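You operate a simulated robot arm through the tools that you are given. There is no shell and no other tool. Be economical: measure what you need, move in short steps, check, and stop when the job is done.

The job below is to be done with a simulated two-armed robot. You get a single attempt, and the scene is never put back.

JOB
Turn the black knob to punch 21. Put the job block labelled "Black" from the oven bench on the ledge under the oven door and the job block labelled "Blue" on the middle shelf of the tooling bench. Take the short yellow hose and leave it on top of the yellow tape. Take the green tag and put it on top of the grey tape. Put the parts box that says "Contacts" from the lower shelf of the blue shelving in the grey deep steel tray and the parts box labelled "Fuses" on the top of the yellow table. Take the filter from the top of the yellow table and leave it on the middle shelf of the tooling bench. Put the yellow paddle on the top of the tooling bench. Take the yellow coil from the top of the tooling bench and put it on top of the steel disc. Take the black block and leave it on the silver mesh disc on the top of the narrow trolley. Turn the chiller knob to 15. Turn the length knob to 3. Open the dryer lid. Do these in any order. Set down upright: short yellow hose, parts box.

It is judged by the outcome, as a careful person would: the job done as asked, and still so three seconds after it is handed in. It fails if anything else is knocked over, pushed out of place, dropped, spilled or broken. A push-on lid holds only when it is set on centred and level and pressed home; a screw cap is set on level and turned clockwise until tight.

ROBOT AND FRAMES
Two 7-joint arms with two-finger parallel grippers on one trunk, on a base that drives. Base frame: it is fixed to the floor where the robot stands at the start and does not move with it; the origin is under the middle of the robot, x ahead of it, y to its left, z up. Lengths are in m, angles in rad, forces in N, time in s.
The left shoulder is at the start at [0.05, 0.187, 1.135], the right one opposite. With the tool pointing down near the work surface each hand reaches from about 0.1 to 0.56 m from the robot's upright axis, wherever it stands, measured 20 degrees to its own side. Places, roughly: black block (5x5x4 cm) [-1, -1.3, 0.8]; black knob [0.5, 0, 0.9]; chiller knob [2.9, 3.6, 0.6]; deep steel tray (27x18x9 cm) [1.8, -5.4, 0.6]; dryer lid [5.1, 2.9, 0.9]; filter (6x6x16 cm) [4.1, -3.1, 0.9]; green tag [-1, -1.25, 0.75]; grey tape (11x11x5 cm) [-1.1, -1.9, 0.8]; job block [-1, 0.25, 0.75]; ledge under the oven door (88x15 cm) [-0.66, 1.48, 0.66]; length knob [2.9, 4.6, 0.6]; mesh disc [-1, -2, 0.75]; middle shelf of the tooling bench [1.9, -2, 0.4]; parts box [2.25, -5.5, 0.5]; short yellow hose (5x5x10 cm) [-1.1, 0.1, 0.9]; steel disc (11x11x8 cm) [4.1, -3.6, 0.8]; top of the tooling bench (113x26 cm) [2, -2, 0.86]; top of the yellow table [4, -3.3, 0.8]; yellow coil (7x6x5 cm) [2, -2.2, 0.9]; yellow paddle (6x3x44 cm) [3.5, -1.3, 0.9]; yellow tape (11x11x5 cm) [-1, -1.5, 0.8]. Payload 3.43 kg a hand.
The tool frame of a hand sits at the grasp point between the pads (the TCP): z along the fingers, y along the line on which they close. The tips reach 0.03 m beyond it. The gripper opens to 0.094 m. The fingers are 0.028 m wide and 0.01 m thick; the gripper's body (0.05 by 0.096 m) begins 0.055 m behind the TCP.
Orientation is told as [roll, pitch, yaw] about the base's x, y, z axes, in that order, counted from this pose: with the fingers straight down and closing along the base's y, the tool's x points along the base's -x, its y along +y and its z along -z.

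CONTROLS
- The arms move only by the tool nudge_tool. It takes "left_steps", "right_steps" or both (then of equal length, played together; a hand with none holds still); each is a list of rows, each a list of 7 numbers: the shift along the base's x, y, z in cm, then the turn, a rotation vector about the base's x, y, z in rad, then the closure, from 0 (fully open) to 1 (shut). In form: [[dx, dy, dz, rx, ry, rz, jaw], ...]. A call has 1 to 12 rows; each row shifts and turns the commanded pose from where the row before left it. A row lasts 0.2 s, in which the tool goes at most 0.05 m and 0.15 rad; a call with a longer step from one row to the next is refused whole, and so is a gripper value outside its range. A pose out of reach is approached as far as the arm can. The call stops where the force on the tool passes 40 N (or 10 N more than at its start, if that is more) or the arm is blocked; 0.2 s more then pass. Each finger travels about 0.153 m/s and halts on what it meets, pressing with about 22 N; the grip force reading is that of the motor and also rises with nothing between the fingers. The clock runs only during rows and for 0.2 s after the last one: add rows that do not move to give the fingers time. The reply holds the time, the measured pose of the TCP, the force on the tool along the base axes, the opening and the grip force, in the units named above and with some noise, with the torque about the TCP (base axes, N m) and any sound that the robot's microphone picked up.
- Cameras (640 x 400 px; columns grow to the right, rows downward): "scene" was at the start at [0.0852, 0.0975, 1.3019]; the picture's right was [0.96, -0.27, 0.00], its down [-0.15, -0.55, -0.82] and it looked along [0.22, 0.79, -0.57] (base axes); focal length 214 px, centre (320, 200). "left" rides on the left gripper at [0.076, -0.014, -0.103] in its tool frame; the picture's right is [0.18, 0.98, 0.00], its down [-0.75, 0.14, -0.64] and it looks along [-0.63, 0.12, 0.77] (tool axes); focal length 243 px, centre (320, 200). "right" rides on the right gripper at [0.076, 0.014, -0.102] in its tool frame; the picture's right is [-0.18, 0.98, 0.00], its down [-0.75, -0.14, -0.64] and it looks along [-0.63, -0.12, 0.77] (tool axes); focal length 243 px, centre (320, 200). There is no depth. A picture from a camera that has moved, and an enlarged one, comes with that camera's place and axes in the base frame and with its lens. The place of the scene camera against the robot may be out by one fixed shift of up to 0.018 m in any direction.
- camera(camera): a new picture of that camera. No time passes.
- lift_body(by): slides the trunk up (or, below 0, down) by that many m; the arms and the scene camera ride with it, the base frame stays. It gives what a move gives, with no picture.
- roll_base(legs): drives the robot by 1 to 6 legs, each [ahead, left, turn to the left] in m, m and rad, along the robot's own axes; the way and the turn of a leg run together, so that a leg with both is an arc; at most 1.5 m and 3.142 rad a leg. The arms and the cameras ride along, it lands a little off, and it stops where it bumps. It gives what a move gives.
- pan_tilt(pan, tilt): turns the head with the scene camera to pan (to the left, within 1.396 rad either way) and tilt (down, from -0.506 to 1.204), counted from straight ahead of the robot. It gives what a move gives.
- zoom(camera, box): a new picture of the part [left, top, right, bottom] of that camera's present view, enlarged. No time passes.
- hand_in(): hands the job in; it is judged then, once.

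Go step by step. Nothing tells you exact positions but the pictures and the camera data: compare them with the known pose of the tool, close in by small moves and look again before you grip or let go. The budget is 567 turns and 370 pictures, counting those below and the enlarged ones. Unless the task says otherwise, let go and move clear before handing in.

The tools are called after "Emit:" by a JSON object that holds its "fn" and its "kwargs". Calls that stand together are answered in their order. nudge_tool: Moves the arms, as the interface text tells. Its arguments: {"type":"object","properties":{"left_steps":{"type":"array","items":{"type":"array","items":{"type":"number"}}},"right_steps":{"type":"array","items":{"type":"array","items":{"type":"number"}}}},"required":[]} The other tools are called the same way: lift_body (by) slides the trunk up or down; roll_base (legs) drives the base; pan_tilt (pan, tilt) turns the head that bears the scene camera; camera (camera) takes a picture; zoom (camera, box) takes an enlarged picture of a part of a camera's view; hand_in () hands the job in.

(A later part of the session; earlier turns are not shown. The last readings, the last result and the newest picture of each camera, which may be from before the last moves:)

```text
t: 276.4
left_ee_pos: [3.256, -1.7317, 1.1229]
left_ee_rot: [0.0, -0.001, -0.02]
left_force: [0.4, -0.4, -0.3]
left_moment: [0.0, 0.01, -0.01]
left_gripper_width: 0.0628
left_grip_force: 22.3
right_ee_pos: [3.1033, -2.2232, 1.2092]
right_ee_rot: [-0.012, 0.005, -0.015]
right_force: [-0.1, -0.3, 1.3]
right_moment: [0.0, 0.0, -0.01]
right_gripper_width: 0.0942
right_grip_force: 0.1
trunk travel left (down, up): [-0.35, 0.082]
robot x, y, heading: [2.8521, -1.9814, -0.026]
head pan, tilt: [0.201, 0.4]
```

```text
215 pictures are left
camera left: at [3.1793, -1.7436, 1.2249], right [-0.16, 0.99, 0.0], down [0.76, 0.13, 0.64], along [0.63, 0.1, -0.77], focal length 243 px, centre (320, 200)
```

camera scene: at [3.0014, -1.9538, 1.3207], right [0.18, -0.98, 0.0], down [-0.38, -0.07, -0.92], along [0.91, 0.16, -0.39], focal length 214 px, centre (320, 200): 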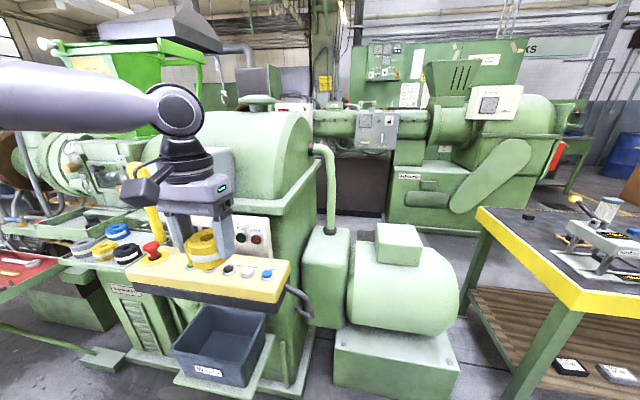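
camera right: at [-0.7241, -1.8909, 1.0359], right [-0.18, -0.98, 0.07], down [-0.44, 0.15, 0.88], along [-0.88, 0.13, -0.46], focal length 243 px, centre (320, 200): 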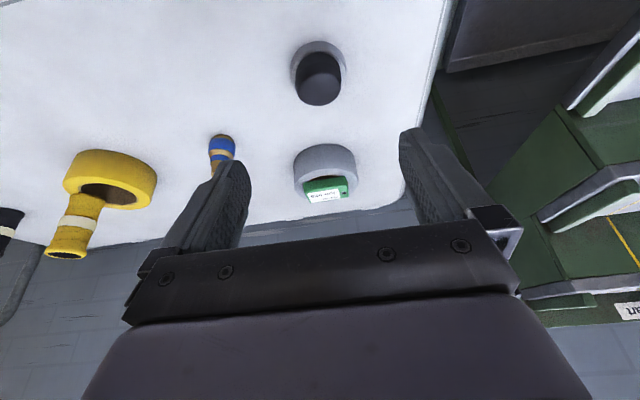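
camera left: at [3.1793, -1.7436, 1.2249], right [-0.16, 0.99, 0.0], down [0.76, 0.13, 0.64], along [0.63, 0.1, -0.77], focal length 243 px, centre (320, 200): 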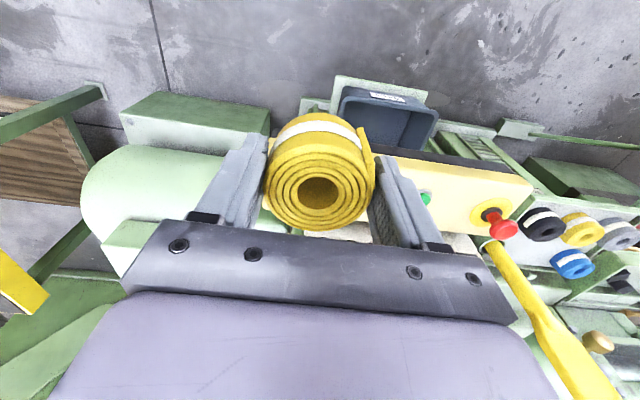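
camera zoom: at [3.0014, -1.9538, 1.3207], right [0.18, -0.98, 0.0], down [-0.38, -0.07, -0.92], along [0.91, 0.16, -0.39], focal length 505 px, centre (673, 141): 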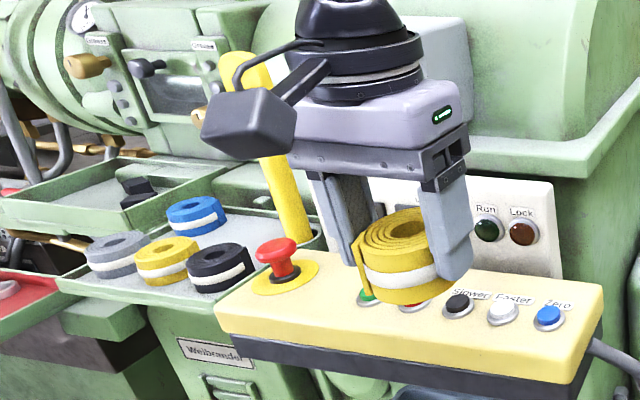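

Emit:
{"fn": "nudge_tool", "kwargs": {"left_steps": [[-4, 1, 1, 0, 0, 0, 0.8], [-4, 1, 1, 0, 0, 0, 0.8], [-4, 1, 1, 0, 0, 0, 0.8]]}}

Emit:
{"fn": "roll_base", "kwargs": {"legs": [[-0.1, 0, 0.02], [0, 0.5, 0]]}}

Emit:
{"fn": "pan_tilt", "kwargs": {"pan": -0.1, "tilt": 0.4}}

Emit:
{"fn": "camera", "kwargs": {"camera": "scene"}}

Emit:
{"fn": "camera", "kwargs": {"camera": "right"}}

```text
t: 277.2
left_ee_pos: [3.1346, -1.6999, 1.1514]
left_ee_rot: [-0.001, -0.001, -0.019]
left_force: [-0.5, 0.8, -1.4]
left_moment: [-0.03, 0.0, 0.01]
left_gripper_width: 0.0626
left_grip_force: 21.8
right_ee_pos: [3.1012, -2.2232, 1.2081]
right_ee_rot: [-0.011, 0.004, -0.016]
right_force: [0.2, -0.8, 0.9]
right_moment: [-0.01, 0.02, -0.02]
right_gripper_width: 0.094
right_grip_force: 0.0
trunk travel left (down, up): [-0.35, 0.082]
robot x, y, heading: [2.8473, -1.9789, -0.024]
head pan, tilt: [0.201, 0.4]
```

```text
t: 282.8
left_ee_pos: [3.0382, -1.2037, 1.1522]
left_ee_rot: [-0.002, -0.002, -0.011]
left_force: [0.2, 0.0, -0.2]
left_moment: [-0.06, 0.03, -0.02]
left_gripper_width: 0.0625
left_grip_force: 22.2
right_ee_pos: [3.0108, -1.7274, 1.2076]
right_ee_rot: [-0.012, 0.006, -0.004]
right_force: [0.0, -1.2, 0.6]
right_moment: [0.02, -0.02, -0.01]
right_gripper_width: 0.0939
right_grip_force: 0.0
trunk travel left (down, up): [-0.35, 0.082]
robot x, y, heading: [2.7526, -1.4868, -0.013]
head pan, tilt: [0.201, 0.4]
```

```text
t: 283.6
left_ee_pos: [3.0378, -1.205, 1.151]
left_ee_rot: [0.0, 0.0, -0.01]
left_force: [1.0, -0.2, -0.9]
left_moment: [0.05, 0.02, 0.03]
left_gripper_width: 0.0623
left_grip_force: 22.1
right_ee_pos: [3.0115, -1.7292, 1.2079]
right_ee_rot: [-0.012, 0.004, -0.005]
right_force: [0.1, 0.2, 0.3]
right_moment: [-0.04, -0.03, -0.02]
right_gripper_width: 0.0939
right_grip_force: 0.0
trunk travel left (down, up): [-0.35, 0.082]
robot x, y, heading: [2.757, -1.4942, -0.01]
head pan, tilt: [-0.099, 0.4]
```

```text
214 pictures are left
camera scene: at [2.9076, -1.4869, 1.3208], right [-0.11, -0.99, 0.0], down [-0.39, 0.04, -0.92], along [0.92, -0.1, -0.39], focal length 214 px, centre (320, 200)
```

scene: 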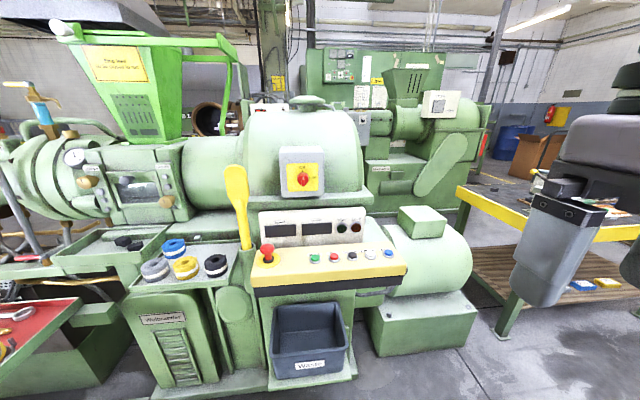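

```text
213 pictures are left
camera right: at [2.935, -1.7116, 1.3105], right [0.19, 0.98, -0.01], down [0.76, -0.14, 0.64], along [0.63, -0.13, -0.77], focal length 243 px, centre (320, 200)
```

right: 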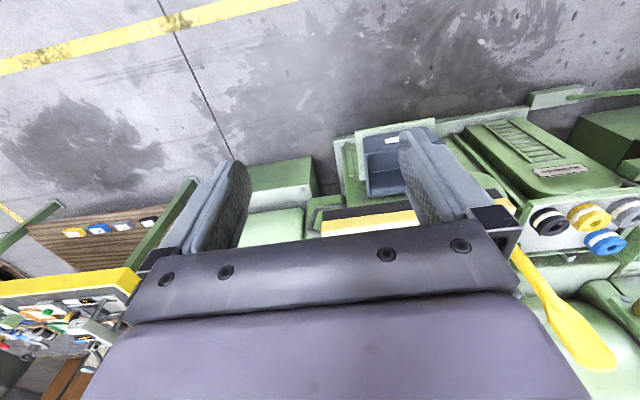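

Emit:
{"fn": "zoom", "kwargs": {"camera": "scene", "box": [180, 150, 320, 280]}}

```text
3.08 times, centred on (250, 215) of scene
camera zoom: at [2.9076, -1.4869, 1.3208], right [-0.11, -0.99, 0.0], down [-0.39, 0.04, -0.92], along [0.92, -0.1, -0.39], focal length 660 px, centre (535, 154)
```

zoom: 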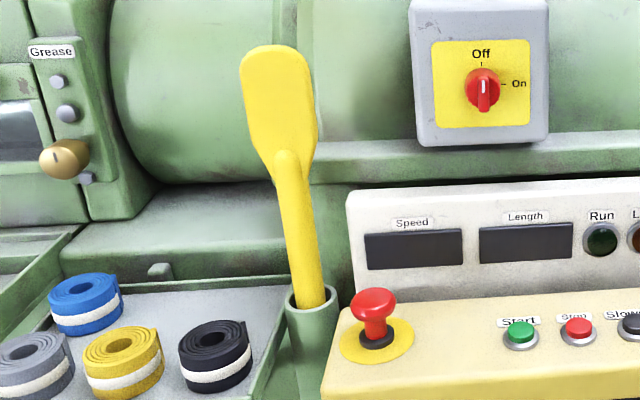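

Emit:
{"fn": "roll_base", "kwargs": {"legs": [[0, 0.36, 0.01]]}}

Emit:
{"fn": "pan_tilt", "kwargs": {"pan": 0, "tilt": 0.45}}

Emit:
{"fn": "camera", "kwargs": {"camera": "scene"}}

```text
t: 287.4
left_ee_pos: [3.0395, -0.8395, 1.1519]
left_ee_rot: [0.0, -0.001, -0.003]
left_force: [0.5, 0.0, -1.1]
left_moment: [-0.04, 0.02, 0.05]
left_gripper_width: 0.0624
left_grip_force: 22.5
right_ee_pos: [3.0166, -1.3633, 1.2079]
right_ee_rot: [-0.013, 0.005, 0.003]
right_force: [0.0, 0.1, 0.9]
right_moment: [0.01, -0.01, -0.01]
right_gripper_width: 0.0942
right_grip_force: 0.1
trunk travel left (down, up): [-0.35, 0.082]
robot x, y, heading: [2.76, -1.1249, 0.002]
head pan, tilt: [-0.099, 0.4]
```

```text
t: 288.1
left_ee_pos: [3.0402, -0.8385, 1.1514]
left_ee_rot: [0.0, -0.001, -0.003]
left_force: [0.7, -0.5, -0.5]
left_moment: [-0.02, 0.04, -0.01]
left_gripper_width: 0.0621
left_grip_force: 22.1
right_ee_pos: [3.0159, -1.364, 1.2075]
right_ee_rot: [-0.012, 0.006, 0.0]
right_force: [0.8, 0.0, 0.4]
right_moment: [-0.01, 0.02, 0.01]
right_gripper_width: 0.094
right_grip_force: 0.0
trunk travel left (down, up): [-0.35, 0.082]
robot x, y, heading: [2.7611, -1.1253, -0.006]
head pan, tilt: [0.0, 0.45]
```

```text
211 pictures are left
camera scene: at [2.9113, -1.1138, 1.3161], right [-0.01, -1.0, 0.0], down [-0.44, 0.0, -0.9], along [0.9, -0.01, -0.44], focal length 214 px, centre (320, 200)
```

scene: 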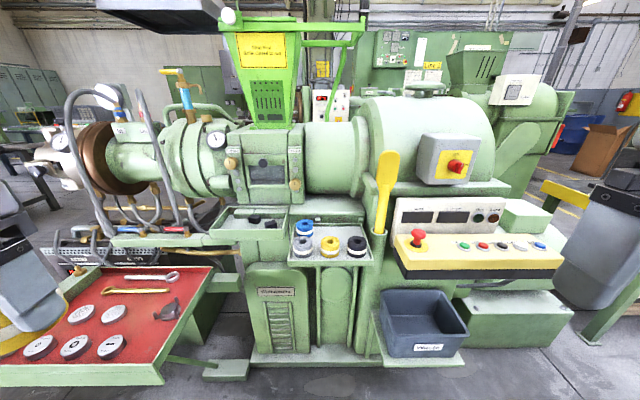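

Emit:
{"fn": "nudge_tool", "kwargs": {"right_steps": [[2.8, 0.6, -2, 0, -0.14, 0, 0], [2.8, 0.6, -2, 0, -0.14, 0, 0], [2.8, 0.6, -2, 0, -0.14, 0, 0], [2.8, 0.6, -2, 0, -0.14, 0, 0], [2.8, 0.6, -2, 0, -0.14, 0, 0], [2.8, 0.6, -2, 0, -0.14, 0, 0], [2.8, 0.6, -2, 0, -0.14, 0, 0], [2.8, 0.6, -2, 0, -0.14, 0, 0], [2.8, 0.6, -2, 0, -0.14, 0, 0], [2.8, 0.6, -2, 0, -0.14, 0, 0]]}}

Emit:
{"fn": "camera", "kwargs": {"camera": "right"}}

Emit:
{"fn": "camera", "kwargs": {"camera": "scene"}}

```text
t: 290.2
left_ee_pos: [3.0414, -0.8375, 1.151]
left_ee_rot: [-0.004, 0.0, -0.004]
left_force: [0.3, 0.2, -1.7]
left_moment: [-0.06, 0.0, 0.01]
left_gripper_width: 0.0622
left_grip_force: 21.8
right_ee_pos: [3.2678, -1.2687, 1.0165]
right_ee_rot: [0.073, -1.244, -0.048]
right_force: [0.1, 0.9, -0.9]
right_moment: [-0.05, 0.0, -0.02]
right_gripper_width: 0.0942
right_grip_force: 0.0
right hand out of reach, approached as far as the arm can: row 9, 10
trunk travel left (down, up): [-0.35, 0.082]
robot x, y, heading: [2.7561, -1.1246, -0.004]
head pan, tilt: [0.0, 0.45]
```

```text
210 pictures are left
camera right: at [3.1462, -1.2548, 0.9776], right [0.04, 0.98, 0.2], down [-0.36, -0.17, 0.92], along [0.93, -0.11, 0.35], focal length 243 px, centre (320, 200)
```

right: 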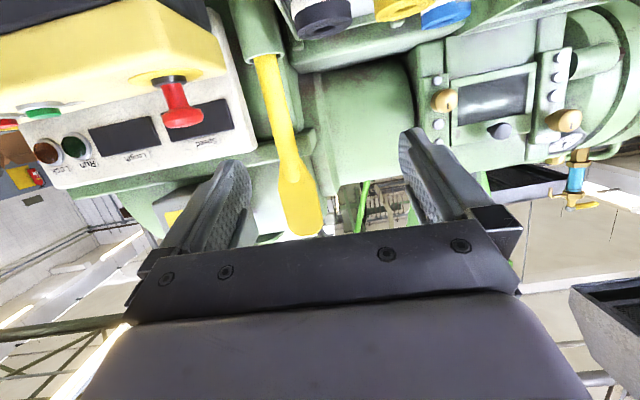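

```text
209 pictures are left
camera scene: at [2.9123, -1.1117, 1.3159], right [-0.01, -1.0, 0.0], down [-0.44, 0.0, -0.9], along [0.9, -0.01, -0.44], focal length 214 px, centre (320, 200)
```

scene: 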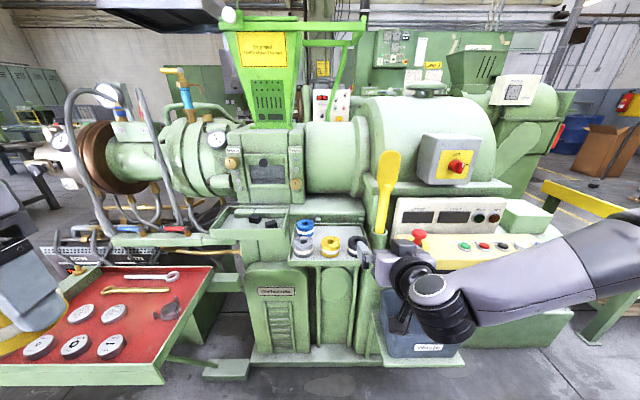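

Emit:
{"fn": "nudge_tool", "kwargs": {"right_steps": [[0, 0, 0.5, 0, 0.14, 0, 0], [0, 0, 0.5, 0, 0.13, 0, 0], [0, -1, 0.5, 0, 0.13, 0, 0], [0, -1, 0, 0, 0, 0, 0]]}}

Emit:
{"fn": "roll_base", "kwargs": {"legs": [[0.09, 0, 0]]}}

Emit:
{"fn": "camera", "kwargs": {"camera": "right"}}

```text
t: 291.2
left_ee_pos: [3.0403, -0.8388, 1.1526]
left_ee_rot: [0.0, -0.001, -0.004]
left_force: [0.2, -0.8, -1.9]
left_moment: [0.03, -0.02, -0.01]
left_gripper_width: 0.0622
left_grip_force: 21.7
right_ee_pos: [3.2663, -1.2921, 1.0291]
right_ee_rot: [0.045, -0.842, -0.023]
right_force: [0.8, -0.2, 0.4]
right_moment: [0.0, -0.02, 0.01]
right_gripper_width: 0.0941
right_grip_force: 0.0
trunk travel left (down, up): [-0.35, 0.082]
robot x, y, heading: [2.7609, -1.1239, -0.007]
head pan, tilt: [0.0, 0.45]
```

```text
t: 292.4
left_ee_pos: [3.1327, -0.8394, 1.1508]
left_ee_rot: [0.0, -0.001, -0.003]
left_force: [0.5, -0.6, -0.4]
left_moment: [0.0, 0.04, 0.02]
left_gripper_width: 0.062
left_grip_force: 21.8
right_ee_pos: [3.358, -1.2901, 1.0293]
right_ee_rot: [0.043, -0.842, -0.026]
right_force: [-0.1, -0.4, -0.5]
right_moment: [-0.02, 0.01, 0.03]
right_gripper_width: 0.0939
right_grip_force: 0.0
trunk travel left (down, up): [-0.35, 0.082]
robot x, y, heading: [2.8496, -1.128, -0.003]
head pan, tilt: [0.0, 0.45]
```

```text
208 pictures are left
camera right: at [3.23, -1.2783, 1.0416], right [0.11, 0.98, 0.17], down [0.02, -0.17, 0.98], along [0.99, -0.11, -0.04], focal length 243 px, centre (320, 200)
```

right: 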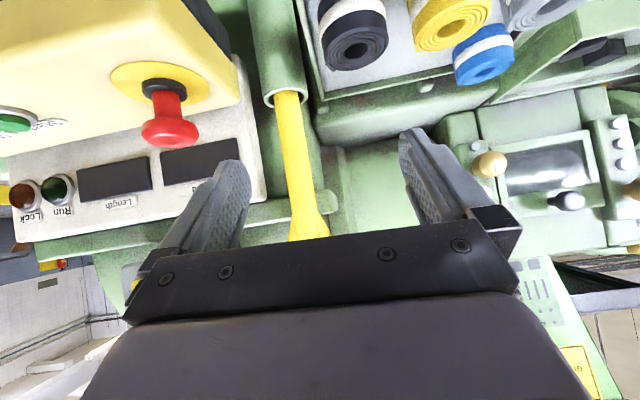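

Emit:
{"fn": "nudge_tool", "kwargs": {"right_steps": [[2.8, -1.3, -1.8, 0, 0, 0, 0.45], [2.8, -1.3, -1.8, 0, 0, 0, 0.45], [2.6, -1.2, -1.8, 0, 0, 0, 0.45]]}}

Emit:
{"fn": "camera", "kwargs": {"camera": "right"}}

Emit:
{"fn": "zoom", "kwargs": {"camera": "scene", "box": [320, 130, 500, 280]}}

```text
t: 293.2
left_ee_pos: [3.1301, -0.8404, 1.1508]
left_ee_rot: [0.001, 0.0, -0.003]
left_force: [0.5, -0.7, -2.0]
left_moment: [0.0, 0.04, -0.03]
left_gripper_width: 0.062
left_grip_force: 21.4
right_ee_pos: [3.4394, -1.3313, 0.9765]
right_ee_rot: [0.045, -0.845, -0.025]
right_force: [0.4, -0.1, 0.1]
right_moment: [-0.01, 0.0, -0.01]
right_gripper_width: 0.0521
right_grip_force: 0.1
trunk travel left (down, up): [-0.35, 0.082]
robot x, y, heading: [2.8467, -1.1249, -0.009]
head pan, tilt: [0.0, 0.45]
```

```text
207 pictures are left
camera right: at [3.3115, -1.3176, 0.9884], right [0.11, 0.98, 0.17], down [0.02, -0.17, 0.99], along [0.99, -0.11, -0.04], focal length 243 px, centre (320, 200)
```

right: 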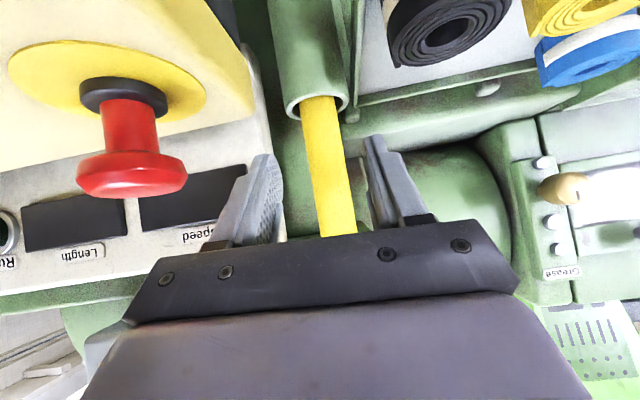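

```text
2.67 times, centred on (410, 205) of scene
camera zoom: at [3.0026, -1.1144, 1.316], right [-0.01, -1.0, 0.0], down [-0.44, 0.0, -0.9], along [0.9, -0.01, -0.44], focal length 572 px, centre (80, 187)
```

zoom: 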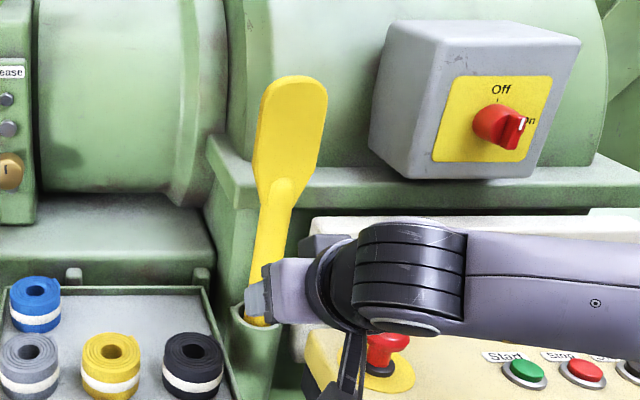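

Emit:
{"fn": "nudge_tool", "kwargs": {"right_steps": [[2.8, 0.3, -0.8, 0, 0, 0, 0.45], [2.8, 0.3, -0.7, 0, 0, 0, 0.45], [1.8, 0.1, -0.3, 0, 0, 0, 0.45]]}}

Emit:
{"fn": "camera", "kwargs": {"camera": "right"}}

Emit:
{"fn": "zoom", "kwargs": {"camera": "scene", "box": [320, 130, 500, 280]}}

```text
t: 294.0
left_ee_pos: [3.1304, -0.8397, 1.1524]
left_ee_rot: [-0.001, 0.001, -0.003]
left_force: [-0.8, -0.3, -1.4]
left_moment: [0.01, 0.05, 0.02]
left_gripper_width: 0.0621
left_grip_force: 22.1
right_ee_pos: [3.514, -1.321, 0.9575]
right_ee_rot: [0.047, -0.844, -0.027]
right_force: [-0.6, -1.0, 0.2]
right_moment: [0.0, 0.01, 0.03]
right_gripper_width: 0.0517
right_grip_force: 0.0
trunk travel left (down, up): [-0.35, 0.082]
robot x, y, heading: [2.8506, -1.1274, -0.004]
head pan, tilt: [0.0, 0.45]
```

```text
205 pictures are left
camera right: at [3.3864, -1.3091, 0.9698], right [0.11, 0.98, 0.17], down [0.02, -0.17, 0.98], along [0.99, -0.11, -0.04], focal length 243 px, centre (320, 200)
```

right: 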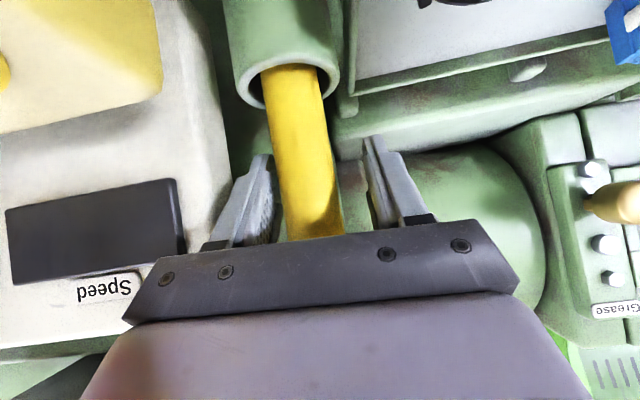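

```text
2.67 times, centred on (410, 205) of scene
camera zoom: at [3.0024, -1.1142, 1.3161], right [-0.01, -1.0, 0.0], down [-0.44, 0.0, -0.9], along [0.9, -0.01, -0.44], focal length 572 px, centre (80, 187)
```

zoom: 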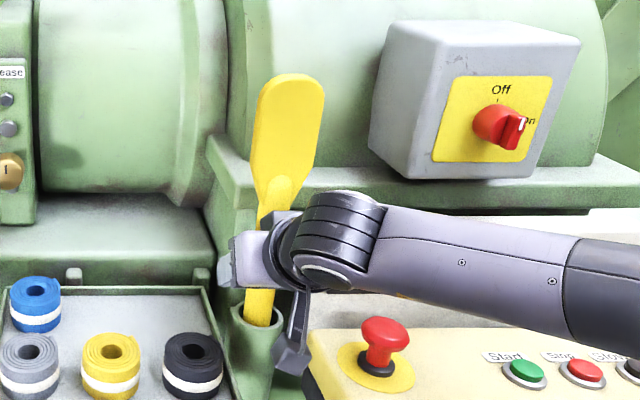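

Emit:
{"fn": "nudge_tool", "kwargs": {"right_steps": [[0, -0.3, 0, 0, 0, 0, 0.6], [0, 0, 0, 0, 0, 0, 0.9], [0, 0, 0, 0, 0, 0, 0.9]]}}

Emit:
{"fn": "camera", "kwargs": {"camera": "right"}}

```text
t: 294.8
left_ee_pos: [3.131, -0.8402, 1.1515]
left_ee_rot: [-0.001, -0.001, -0.002]
left_force: [0.6, 0.0, -1.4]
left_moment: [-0.01, -0.01, 0.0]
left_gripper_width: 0.0618
left_grip_force: 21.9
right_ee_pos: [3.5136, -1.3261, 0.9576]
right_ee_rot: [0.042, -0.845, -0.025]
right_force: [0.4, -2.0, -0.1]
right_moment: [-0.51, -0.22, -0.02]
right_gripper_width: 0.0348
right_grip_force: 21.9
trunk travel left (down, up): [-0.35, 0.082]
robot x, y, heading: [2.8471, -1.1268, -0.008]
head pan, tilt: [0.0, 0.45]
```

```text
203 pictures are left
camera right: at [3.3862, -1.3133, 0.9696], right [0.11, 0.98, 0.17], down [0.02, -0.17, 0.99], along [0.99, -0.11, -0.04], focal length 243 px, centre (320, 200)
```

right: 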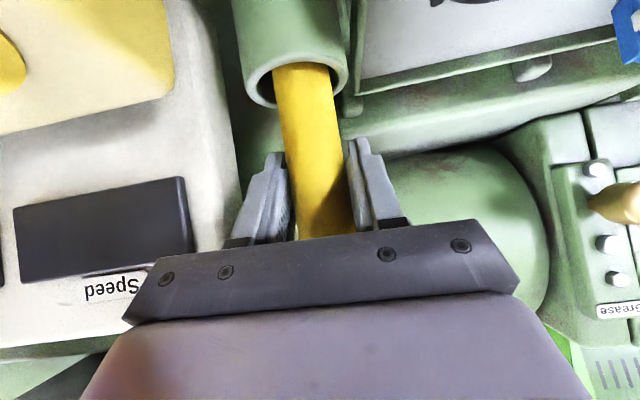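

Emit:
{"fn": "nudge_tool", "kwargs": {"right_steps": [[0, 0, 2, 0, 0, 0, 0.9], [0, 0, 3, 0, 0, 0, 0.9], [0, 0, 4, 0, 0, 0, 0.9]]}}

Emit:
{"fn": "nudge_tool", "kwargs": {"right_steps": [[0, 0, 4, 0, 0, 0, 0.9], [0, 0, 4, 0, 0, 0, 0.9], [0, 0, 3, 0, 0, 0, 0.9]]}}

Emit:
{"fn": "camera", "kwargs": {"camera": "scene"}}

Emit:
{"fn": "camera", "kwargs": {"camera": "right"}}

```text
t: 295.6
left_ee_pos: [3.1313, -0.8395, 1.1517]
left_ee_rot: [0.001, -0.002, -0.004]
left_force: [0.1, -0.1, -0.5]
left_moment: [0.01, 0.02, 0.01]
left_gripper_width: 0.0618
left_grip_force: 22.2
right_ee_pos: [3.5139, -1.3251, 1.0484]
right_ee_rot: [0.046, -0.843, -0.024]
right_force: [0.2, -3.6, -1.2]
right_moment: [-0.66, -0.13, 0.03]
right_gripper_width: 0.035
right_grip_force: 22.0
trunk travel left (down, up): [-0.35, 0.082]
robot x, y, heading: [2.8492, -1.1246, -0.009]
head pan, tilt: [0.0, 0.45]
```

```text
t: 296.4
left_ee_pos: [3.1312, -0.8398, 1.1518]
left_ee_rot: [0.0, -0.001, -0.004]
left_force: [0.3, -0.1, -1.8]
left_moment: [-0.01, -0.03, 0.01]
left_gripper_width: 0.062
left_grip_force: 22.0
right_ee_pos: [3.513, -1.3232, 1.1579]
right_ee_rot: [0.045, -0.844, -0.025]
right_force: [-0.4, 0.0, -2.5]
right_moment: [-0.01, 0.01, 0.0]
right_gripper_width: 0.0344
right_grip_force: 22.1
trunk travel left (down, up): [-0.35, 0.082]
robot x, y, heading: [2.85, -1.1255, -0.009]
head pan, tilt: [0.0, 0.45]
```

```text
202 pictures are left
camera scene: at [3.0023, -1.1142, 1.3161], right [-0.01, -1.0, 0.0], down [-0.44, 0.0, -0.9], along [0.9, -0.01, -0.44], focal length 214 px, centre (320, 200)
```

scene: 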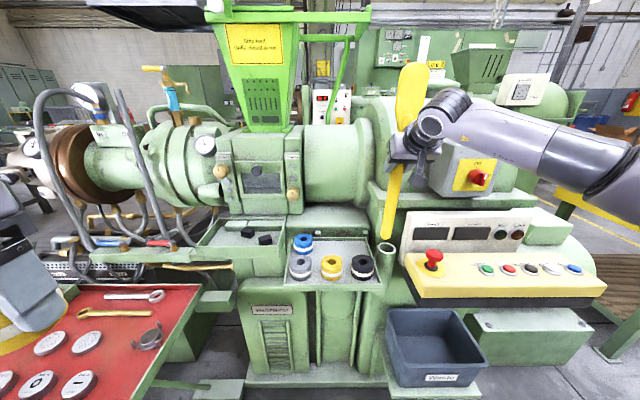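

```text
201 pictures are left
camera right: at [3.3852, -1.3102, 1.1695], right [0.11, 0.98, 0.17], down [0.02, -0.17, 0.98], along [0.99, -0.11, -0.04], focal length 243 px, centre (320, 200)
```

right: 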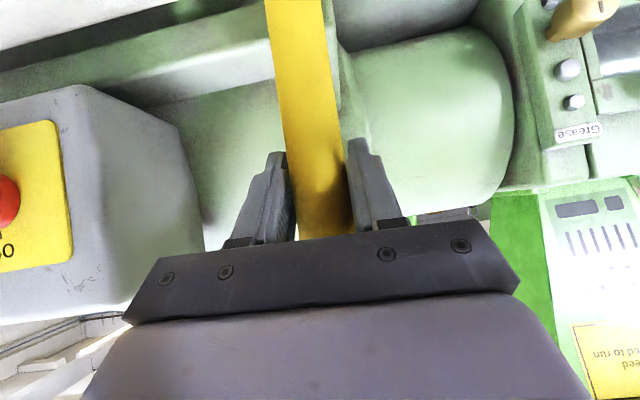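

Emit:
{"fn": "nudge_tool", "kwargs": {"right_steps": [[0, 0.5, 3, 0, 0, 0, 0.9], [-1, 1, 2, 0, 0, 0, 0.9]]}}

Emit:
{"fn": "roll_base", "kwargs": {"legs": [[-0.15, 0, 0]]}}

Emit:
{"fn": "camera", "kwargs": {"camera": "scene"}}

```text
t: 297.0
left_ee_pos: [3.1303, -0.8391, 1.1512]
left_ee_rot: [0.001, -0.003, -0.003]
left_force: [0.0, -0.4, -1.0]
left_moment: [-0.02, -0.01, -0.02]
left_gripper_width: 0.0618
left_grip_force: 21.7
right_ee_pos: [3.5028, -1.3097, 1.2081]
right_ee_rot: [0.047, -0.841, -0.026]
right_force: [-0.1, 0.2, -1.6]
right_moment: [-0.04, 0.01, 0.0]
right_gripper_width: 0.0344
right_grip_force: 21.7
trunk travel left (down, up): [-0.35, 0.082]
robot x, y, heading: [2.846, -1.1209, -0.002]
head pan, tilt: [0.0, 0.45]
```

```text
t: 298.3
left_ee_pos: [2.9812, -0.8392, 1.1525]
left_ee_rot: [0.001, -0.002, 0.0]
left_force: [-0.9, 0.2, -0.7]
left_moment: [0.01, 0.0, -0.04]
left_gripper_width: 0.0619
left_grip_force: 22.3
right_ee_pos: [3.3548, -1.3086, 1.2079]
right_ee_rot: [0.047, -0.844, -0.025]
right_force: [-0.8, 0.2, -1.5]
right_moment: [-0.03, -0.01, -0.04]
right_gripper_width: 0.0341
right_grip_force: 22.4
trunk travel left (down, up): [-0.35, 0.082]
robot x, y, heading: [2.7062, -1.122, -0.006]
head pan, tilt: [0.0, 0.45]
```

```text
200 pictures are left
camera scene: at [2.8533, -1.1133, 1.3162], right [-0.01, -1.0, 0.0], down [-0.43, 0.0, -0.9], along [0.9, 0.0, -0.43], focal length 214 px, centre (320, 200)
```

scene: 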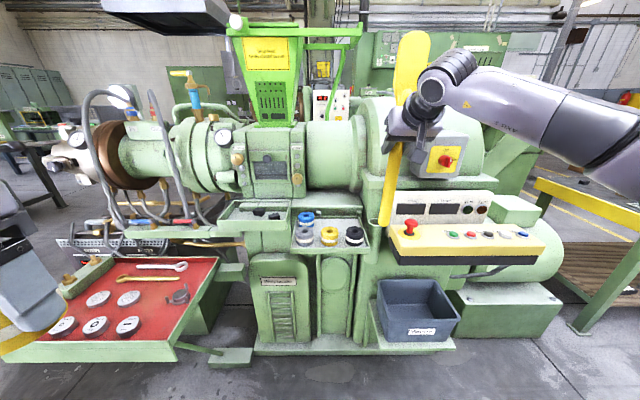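

Emit:
{"fn": "nudge_tool", "kwargs": {"right_steps": [[-4, 0, 0, 0, 0, 0, 0.9], [-4, 0, 0, 0, 0, 0, 0.9], [-4, 0, 0, 0, 0, 0, 0.9], [-4, 0, 0, 0, 0, 0, 0.9], [-4, 0, 0, 0, 0, 0, 0.9]]}}

Emit:
{"fn": "roll_base", "kwargs": {"legs": [[-0.05, 0.1, 0], [0, 0, -1.57], [0, 0, -1.57]]}}

Emit:
{"fn": "camera", "kwargs": {"camera": "scene"}}

```text
t: 299.5
left_ee_pos: [2.9811, -0.8385, 1.1515]
left_ee_rot: [-0.001, -0.001, -0.002]
left_force: [0.2, -0.7, -1.6]
left_moment: [0.05, -0.02, -0.03]
left_gripper_width: 0.0619
left_grip_force: 21.7
right_ee_pos: [3.1547, -1.3107, 1.2073]
right_ee_rot: [0.045, -0.842, -0.026]
right_force: [-0.3, 0.6, -2.9]
right_moment: [-0.01, 0.01, -0.01]
right_gripper_width: 0.0342
right_grip_force: 22.0
trunk travel left (down, up): [-0.35, 0.082]
robot x, y, heading: [2.7015, -1.1256, -0.009]
head pan, tilt: [0.0, 0.45]
```

```text
t: 308.8
left_ee_pos: [2.3642, -1.3065, 1.1516]
left_ee_rot: [0.002, 0.0, 3.122]
left_force: [0.1, -0.1, -1.1]
left_moment: [-0.02, 0.02, 0.0]
left_gripper_width: 0.062
left_grip_force: 22.4
right_ee_pos: [2.1984, -0.8317, 1.2077]
right_ee_rot: [0.046, -0.843, 3.1]
right_force: [0.1, -0.4, -2.2]
right_moment: [-0.01, -0.02, -0.04]
right_gripper_width: 0.0338
right_grip_force: 21.1
trunk travel left (down, up): [-0.35, 0.082]
robot x, y, heading: [2.6471, -1.0282, 3.126]
head pan, tilt: [0.0, 0.45]
```

```text
199 pictures are left
camera scene: at [2.503, -1.009, 1.3161], right [0.02, 1.0, 0.0], down [0.44, -0.01, -0.9], along [-0.9, 0.02, -0.44], focal length 214 px, centre (320, 200)
```

scene: 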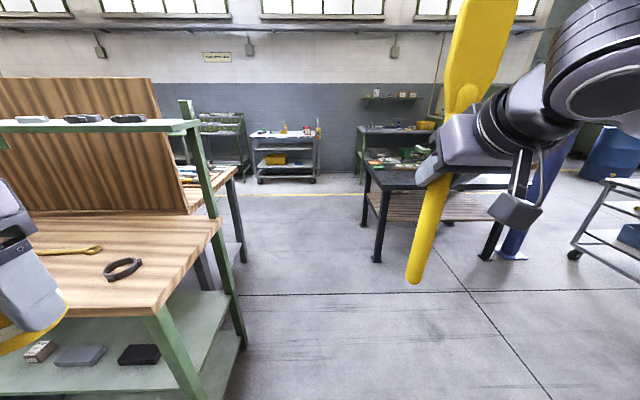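

Emit:
{"fn": "nudge_tool", "kwargs": {"right_steps": [[0, 0, -1, 0, -0.143, 0, 0.9], [0, 0, -1, 0, -0.143, 0, 0.9], [0, 0, -1, 0, -0.143, 0, 0.9], [0, 0, -1, 0, -0.143, 0, 0.9], [0, 0, -1, 0, -0.143, 0, 0.9], [0, 0, -1, 0, -0.143, 0, 0.9], [0, 0, -1, 0, -0.143, 0, 0.9], [0, 0, -1, 0, -0.143, 0, 0.9], [0, 0, -1, 0, -0.143, 0, 0.9], [0, 0, -1, 0, -0.143, 0, 0.9], [0, 0, 0, 0, -0.143, 0, 0.9]]}}

Emit:
{"fn": "camera", "kwargs": {"camera": "scene"}}

Emit:
{"fn": "camera", "kwargs": {"camera": "right"}}

```text
t: 311.2
left_ee_pos: [2.3627, -1.3055, 1.1519]
left_ee_rot: [0.002, -0.001, 3.124]
left_force: [0.0, 1.1, 0.1]
left_moment: [-0.05, -0.02, -0.02]
left_gripper_width: 0.0618
left_grip_force: 22.2
right_ee_pos: [2.21, -0.8314, 1.0983]
right_ee_rot: [-0.004, 0.727, 3.11]
right_force: [-0.1, 1.1, -2.6]
right_moment: [-0.04, 0.04, 0.0]
right_gripper_width: 0.0337
right_grip_force: 21.6
right hand out of reach, approached as far as the arm can: row 11
trunk travel left (down, up): [-0.35, 0.082]
robot x, y, heading: [2.6504, -1.0246, 3.119]
head pan, tilt: [0.0, 0.45]
```

```text
198 pictures are left
camera scene: at [2.5027, -1.0078, 1.316], right [0.02, 1.0, 0.0], down [0.44, -0.01, -0.9], along [-0.9, 0.02, -0.44], focal length 214 px, centre (320, 200)
```

scene: 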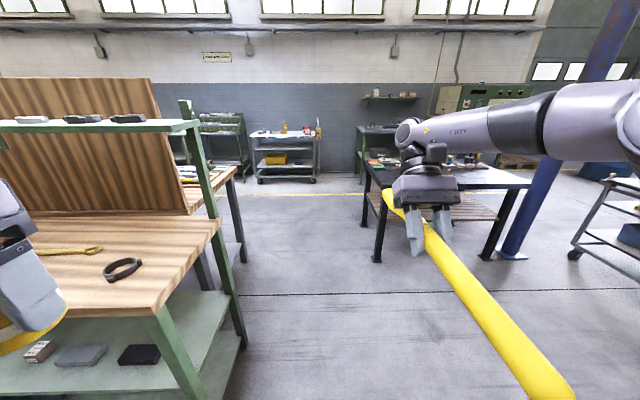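

```text
197 pictures are left
camera right: at [2.1985, -0.8457, 1.2249], right [-0.17, -0.98, -0.12], down [-0.99, 0.17, -0.02], along [0.04, 0.12, -0.99], focal length 243 px, centre (320, 200)
```

right: 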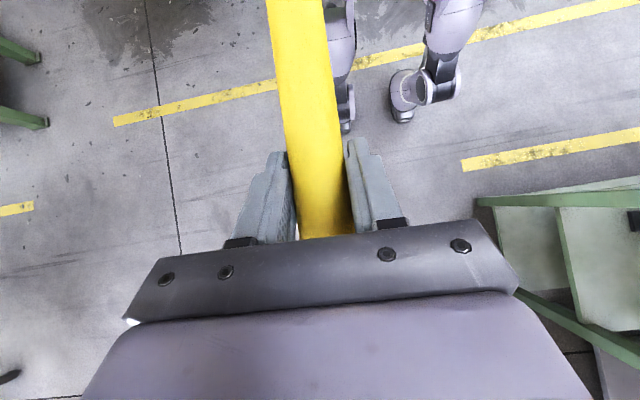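

Emit:
{"fn": "roll_base", "kwargs": {"legs": [[0, 1.1, 0.02]]}}

Emit:
{"fn": "pan_tilt", "kwargs": {"pan": 0, "tilt": 0.7}}

Emit:
{"fn": "camera", "kwargs": {"camera": "scene"}}

```text
t: 321.1
left_ee_pos: [2.3588, -2.4165, 1.1524]
left_ee_rot: [-0.001, 0.0, -3.137]
left_force: [-0.1, -0.5, -1.4]
left_moment: [-0.02, 0.01, -0.03]
left_gripper_width: 0.0616
left_grip_force: 22.3
right_ee_pos: [2.1959, -1.9459, 1.0976]
right_ee_rot: [-0.007, 0.73, 3.128]
right_force: [0.1, -0.2, -2.2]
right_moment: [0.0, 0.04, 0.0]
right_gripper_width: 0.0337
right_grip_force: 22.2
trunk travel left (down, up): [-0.35, 0.082]
robot x, y, heading: [2.6398, -2.1294, -3.139]
head pan, tilt: [0.0, 0.45]
```

```text
t: 321.9
left_ee_pos: [2.3579, -2.4173, 1.1518]
left_ee_rot: [-0.001, 0.0, -3.138]
left_force: [-1.0, 0.1, -1.1]
left_moment: [-0.03, 0.01, -0.01]
left_gripper_width: 0.0616
left_grip_force: 21.9
right_ee_pos: [2.1947, -1.9457, 1.0982]
right_ee_rot: [-0.007, 0.729, 3.13]
right_force: [-0.1, 0.3, -2.8]
right_moment: [0.01, 0.06, -0.01]
right_gripper_width: 0.0338
right_grip_force: 21.6
trunk travel left (down, up): [-0.35, 0.082]
robot x, y, heading: [2.6385, -2.1291, -3.143]
head pan, tilt: [0.0, 0.7]
```

```text
196 pictures are left
camera scene: at [2.4986, -2.1161, 1.2939], right [0.0, 1.0, 0.0], down [0.64, 0.0, -0.77], along [-0.77, 0.0, -0.64], focal length 214 px, centre (320, 200)
```

scene: 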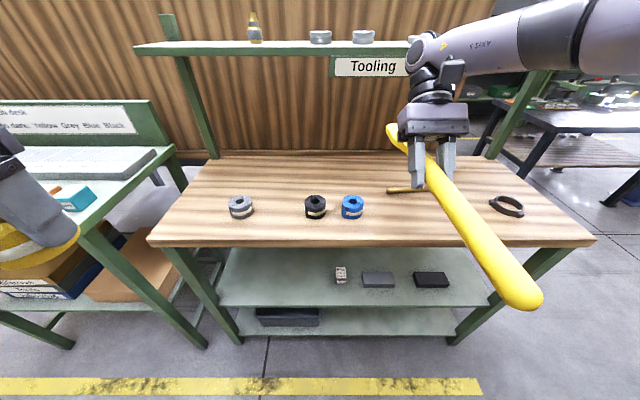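

Emit:
{"fn": "nudge_tool", "kwargs": {"right_steps": [[0, -0.3, -4, 0, 0, 0, 0.9], [0, -0.3, -4, 0, 0, 0, 0.9], [0, -0.2, -4, 0, 0, 0, 0.9], [0, 0, -3, 0, 0, 0, 0.9]]}}

Emit:
{"fn": "camera", "kwargs": {"camera": "scene"}}

Emit:
{"fn": "camera", "kwargs": {"camera": "right"}}

```text
t: 322.9
left_ee_pos: [2.3581, -2.4158, 1.1519]
left_ee_rot: [-0.002, 0.001, -3.138]
left_force: [-0.1, 0.0, -1.8]
left_moment: [0.01, -0.02, -0.01]
left_gripper_width: 0.0612
left_grip_force: 22.1
right_ee_pos: [2.1971, -1.9536, 0.9486]
right_ee_rot: [-0.007, 0.728, 3.126]
right_force: [-0.4, 0.5, -2.2]
right_moment: [0.02, 0.06, 0.02]
right_gripper_width: 0.034
right_grip_force: 21.9
trunk travel left (down, up): [-0.35, 0.082]
robot x, y, heading: [2.6364, -2.1253, -3.139]
head pan, tilt: [0.0, 0.7]
```

```text
195 pictures are left
camera scene: at [2.4985, -2.116, 1.2939], right [0.0, 1.0, 0.0], down [0.64, 0.0, -0.76], along [-0.76, 0.0, -0.64], focal length 214 px, centre (320, 200)
```

scene: 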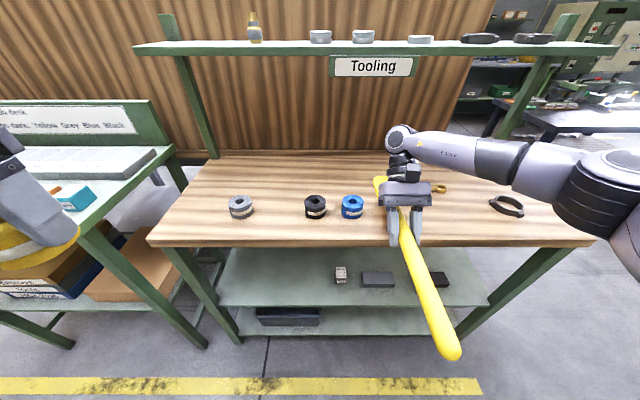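

```text
194 pictures are left
camera right: at [2.1841, -1.9676, 1.0745], right [-0.15, -0.98, -0.13], down [-0.99, 0.15, -0.02], along [0.04, 0.12, -0.99], focal length 243 px, centre (320, 200)
```

right: 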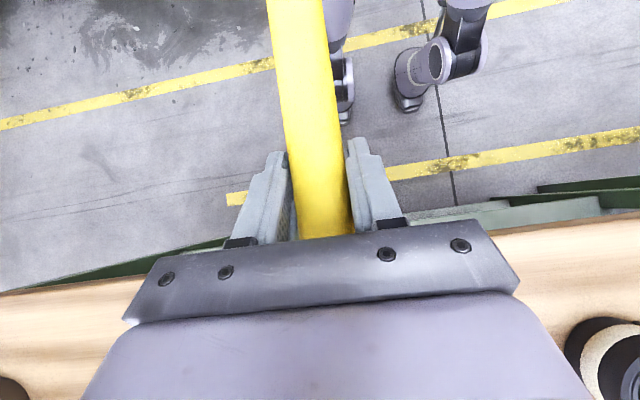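

Emit:
{"fn": "roll_base", "kwargs": {"legs": [[0.13, 0, 0]]}}

Emit:
{"fn": "nudge_tool", "kwargs": {"right_steps": [[0, 0, -3, 0, 0, 0, 0.9], [0, 0, -1.5, 0, 0, 0, 0.9]]}}

Emit:
{"fn": "camera", "kwargs": {"camera": "scene"}}

```text
t: 324.2
left_ee_pos: [2.2279, -2.4162, 1.1514]
left_ee_rot: [-0.001, 0.0, -3.138]
left_force: [0.4, -0.3, -1.3]
left_moment: [0.03, -0.05, 0.02]
left_gripper_width: 0.0614
left_grip_force: 22.1
right_ee_pos: [2.0657, -1.9532, 0.9475]
right_ee_rot: [-0.008, 0.727, 3.128]
right_force: [-0.4, 0.4, -2.4]
right_moment: [0.02, 0.03, -0.01]
right_gripper_width: 0.0338
right_grip_force: 22.0
trunk travel left (down, up): [-0.35, 0.082]
robot x, y, heading: [2.5085, -2.1266, -3.14]
head pan, tilt: [0.0, 0.7]
```

```text
t: 324.8
left_ee_pos: [2.2287, -2.4165, 1.1522]
left_ee_rot: [0.0, 0.001, -3.138]
left_force: [-0.6, -0.2, -1.6]
left_moment: [0.01, 0.01, 0.02]
left_gripper_width: 0.0615
left_grip_force: 21.9
right_ee_pos: [2.0654, -1.9523, 0.9038]
right_ee_rot: [-0.008, 0.726, 3.128]
right_force: [-0.3, -0.4, -1.9]
right_moment: [0.02, 0.07, 0.0]
right_gripper_width: 0.034
right_grip_force: 22.2
trunk travel left (down, up): [-0.35, 0.082]
robot x, y, heading: [2.5112, -2.1308, -3.143]
head pan, tilt: [0.0, 0.7]
```

```text
193 pictures are left
camera scene: at [2.3684, -2.1162, 1.2939], right [0.0, 1.0, 0.0], down [0.64, 0.0, -0.76], along [-0.76, 0.0, -0.64], focal length 214 px, centre (320, 200)
```

scene: 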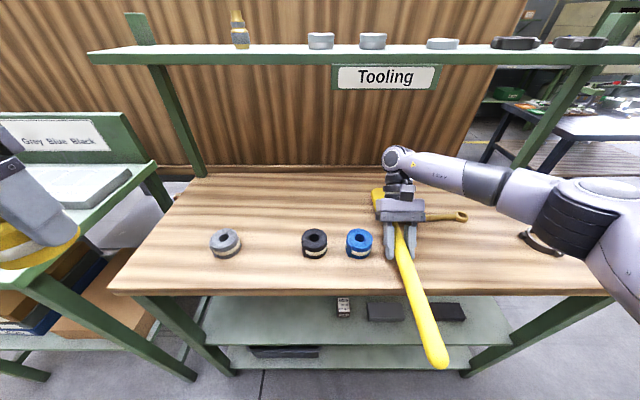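

Emit:
{"fn": "zoom", "kwargs": {"camera": "scene", "box": [320, 140, 480, 260]}}

Emit:
{"fn": "zoom", "kwargs": {"camera": "scene", "box": [460, 140, 640, 270]}}

```text
3.33 times, centred on (400, 200) of scene
camera zoom: at [2.3684, -2.1162, 1.2939], right [0.0, 1.0, 0.0], down [0.64, 0.0, -0.76], along [-0.76, 0.0, -0.64], focal length 715 px, centre (53, 200)
```

zoom: 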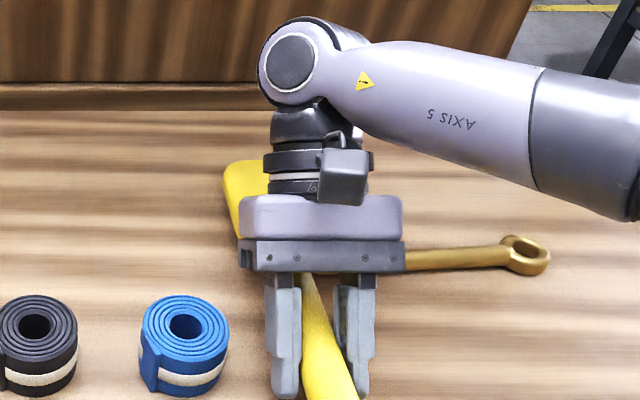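

```text
3.08 times, centred on (550, 205) of scene
camera zoom: at [2.3684, -2.1162, 1.2939], right [0.0, 1.0, 0.0], down [0.64, 0.0, -0.76], along [-0.76, 0.0, -0.64], focal length 660 px, centre (-388, 185)
```

zoom: 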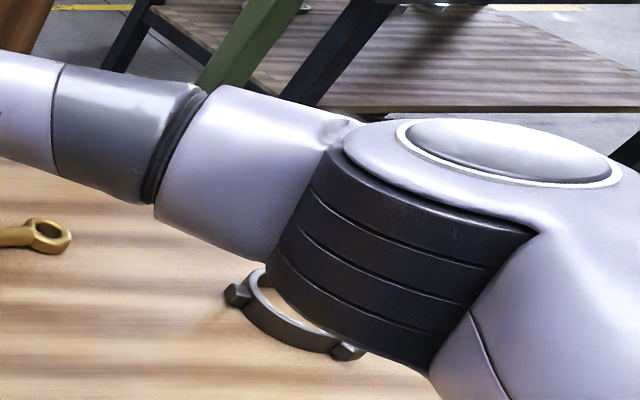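

Emit:
{"fn": "nudge_tool", "kwargs": {"right_steps": [[0, 0, -0.6, 0, 0, 0, 0.9], [0, 0, -0.5, 0, 0, 0, 0.9], [0, 0, -0.4, 0, 0, 0, 0.9]]}}

Emit:
{"fn": "zoom", "kwargs": {"camera": "scene", "box": [320, 140, 480, 260]}}

```text
t: 325.6
left_ee_pos: [2.2292, -2.4162, 1.1526]
left_ee_rot: [0.0, -0.001, -3.138]
left_force: [0.1, -0.5, -1.0]
left_moment: [-0.01, -0.02, 0.01]
left_gripper_width: 0.0613
left_grip_force: 22.1
right_ee_pos: [2.0653, -1.9533, 0.8914]
right_ee_rot: [-0.007, 0.725, 3.13]
right_force: [-2.7, 3.9, 16.9]
right_moment: [-0.28, -0.02, 0.03]
right_gripper_width: 0.0339
right_grip_force: 22.4
trunk travel left (down, up): [-0.35, 0.082]
robot x, y, heading: [2.5073, -2.1293, -3.148]
head pan, tilt: [0.0, 0.7]
```

```text
3.33 times, centred on (400, 200) of scene
camera zoom: at [2.3695, -2.1163, 1.2945], right [0.0, 1.0, 0.0], down [0.64, 0.0, -0.77], along [-0.77, 0.0, -0.64], focal length 715 px, centre (53, 200)
```

zoom: 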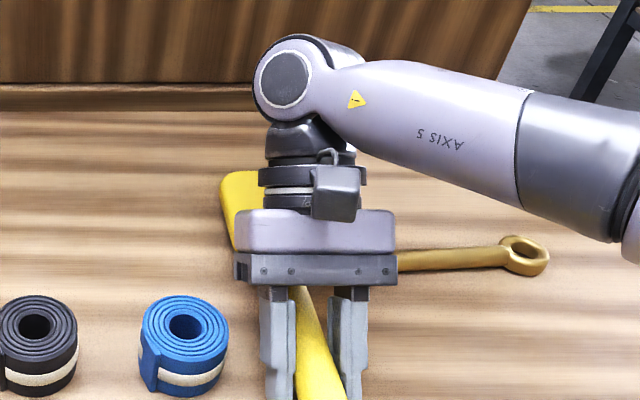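

Emit:
{"fn": "nudge_tool", "kwargs": {"right_steps": [[0, 0, 0.2, 0, 0, 0, 0.7], [0, 0, 0, 0, 0, 0, 0.4], [0, 0, 0, 0, 0, 0, 0.3], [-0.5, 0, 2, 0, 0, 0, 0.2], [0, 0, 4, 0, 0, 0, 0], [0, 0, 4, 0, 0, 0, 0], [2, 0, 4, 0, 0, 0, 0]]}}

Emit:
{"fn": "camera", "kwargs": {"camera": "scene"}}

```text
t: 327.2
left_ee_pos: [2.2293, -2.4163, 1.1511]
left_ee_rot: [0.0, -0.002, -3.137]
left_force: [-0.4, -0.4, -0.9]
left_moment: [0.01, 0.02, -0.03]
left_gripper_width: 0.0614
left_grip_force: 21.7
right_ee_pos: [2.0797, -1.9538, 1.03]
right_ee_rot: [-0.008, 0.726, 3.127]
right_force: [0.7, -0.2, -1.0]
right_moment: [-0.01, -0.01, -0.01]
right_gripper_width: 0.0941
right_grip_force: 0.0
trunk travel left (down, up): [-0.35, 0.082]
robot x, y, heading: [2.5054, -2.1274, -3.139]
head pan, tilt: [0.0, 0.7]
```

```text
189 pictures are left
camera scene: at [2.3691, -2.1162, 1.2939], right [0.0, 1.0, 0.0], down [0.64, 0.0, -0.77], along [-0.77, 0.0, -0.64], focal length 214 px, centre (320, 200)
```

scene: 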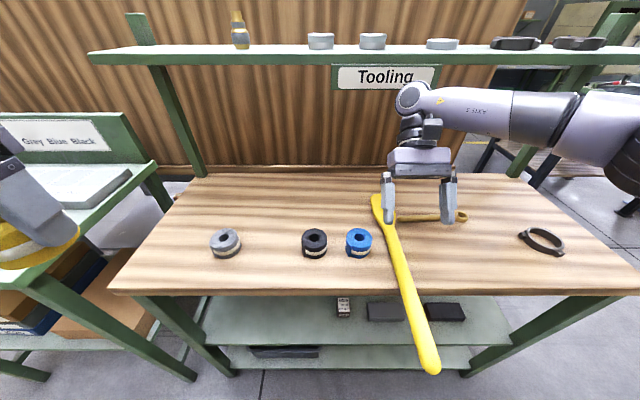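

Emit:
{"fn": "nudge_tool", "kwargs": {"right_steps": [[0.6, 0, 0.5, 0, 0.145, 0, 0], [0.6, 0, 0, 0, 0.145, 0, 0], [0.6, 0, 0, 0, 0.145, 0, 0], [0.6, 0, 0, 0, 0.145, 0, 0], [0.6, 0, 0, 0, 0.145, 0, 0], [0.6, 0, 0, 0, 0.145, 0, 0], [0, 0, 0, 0, 0.145, 0, 0]]}}

Emit:
{"fn": "camera", "kwargs": {"camera": "right"}}

```text
t: 328.8
left_ee_pos: [2.2285, -2.4162, 1.1511]
left_ee_rot: [0.0, -0.001, -3.14]
left_force: [-0.2, 0.5, -2.0]
left_moment: [0.02, -0.01, 0.0]
left_gripper_width: 0.0612
left_grip_force: 22.2
right_ee_pos: [2.1177, -1.9531, 1.0363]
right_ee_rot: [0.007, -0.292, 3.129]
right_force: [-0.3, 0.6, 0.4]
right_moment: [-0.04, -0.01, 0.05]
right_gripper_width: 0.0939
right_grip_force: 0.0
trunk travel left (down, up): [-0.35, 0.082]
robot x, y, heading: [2.5076, -2.1278, -3.14]
head pan, tilt: [0.0, 0.7]
```

```text
188 pictures are left
camera right: at [2.2188, -1.9678, 1.112], right [-0.19, -0.98, 0.06], down [-0.54, 0.15, 0.83], along [-0.82, 0.12, -0.55], focal length 243 px, centre (320, 200)
```

right: 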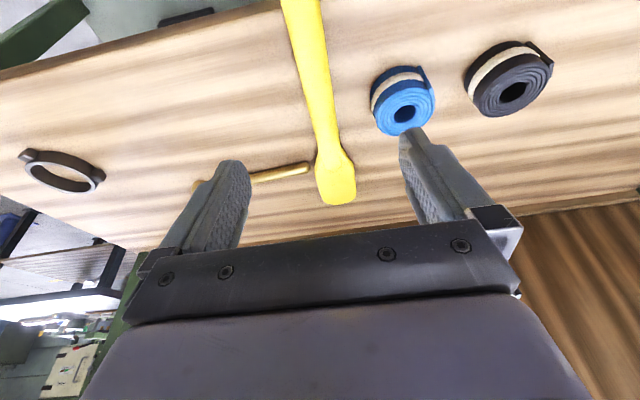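

Emit:
{"fn": "nudge_tool", "kwargs": {"right_steps": [[0, 0, -4, 0, 0, 0, 0.4], [0.3, 0, -4, 0, 0, 0, 0.4], [0.3, 0, -3.5, 0, 0, 0, 0.4], [0, 0, -1.7, 0, 0, 0, 0.4]]}}

Emit:
{"fn": "camera", "kwargs": {"camera": "right"}}

```text
t: 329.8
left_ee_pos: [2.2277, -2.4159, 1.152]
left_ee_rot: [0.001, 0.0, -3.138]
left_force: [0.1, -0.1, -1.6]
left_moment: [0.01, -0.01, 0.01]
left_gripper_width: 0.0611
left_grip_force: 21.8
right_ee_pos: [2.1229, -1.9539, 0.9032]
right_ee_rot: [0.007, -0.29, 3.131]
right_force: [0.0, -0.6, 0.1]
right_moment: [-0.05, -0.04, -0.01]
right_gripper_width: 0.0564
right_grip_force: 0.1
trunk travel left (down, up): [-0.35, 0.082]
robot x, y, heading: [2.5069, -2.1282, -3.145]
head pan, tilt: [0.0, 0.7]
```

```text
187 pictures are left
camera right: at [2.2242, -1.968, 0.9791], right [-0.19, -0.98, 0.06], down [-0.54, 0.15, 0.83], along [-0.82, 0.12, -0.56], focal length 243 px, centre (320, 200)
```

right: 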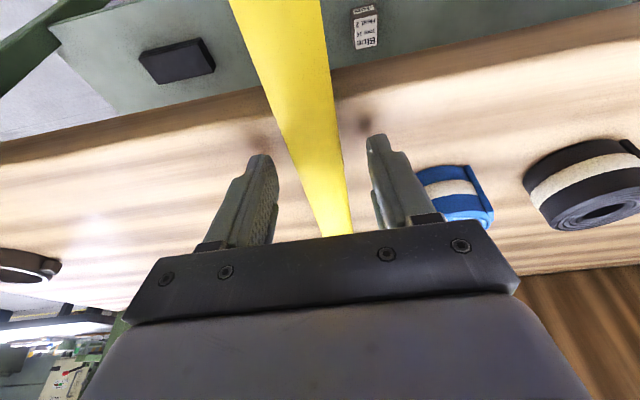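

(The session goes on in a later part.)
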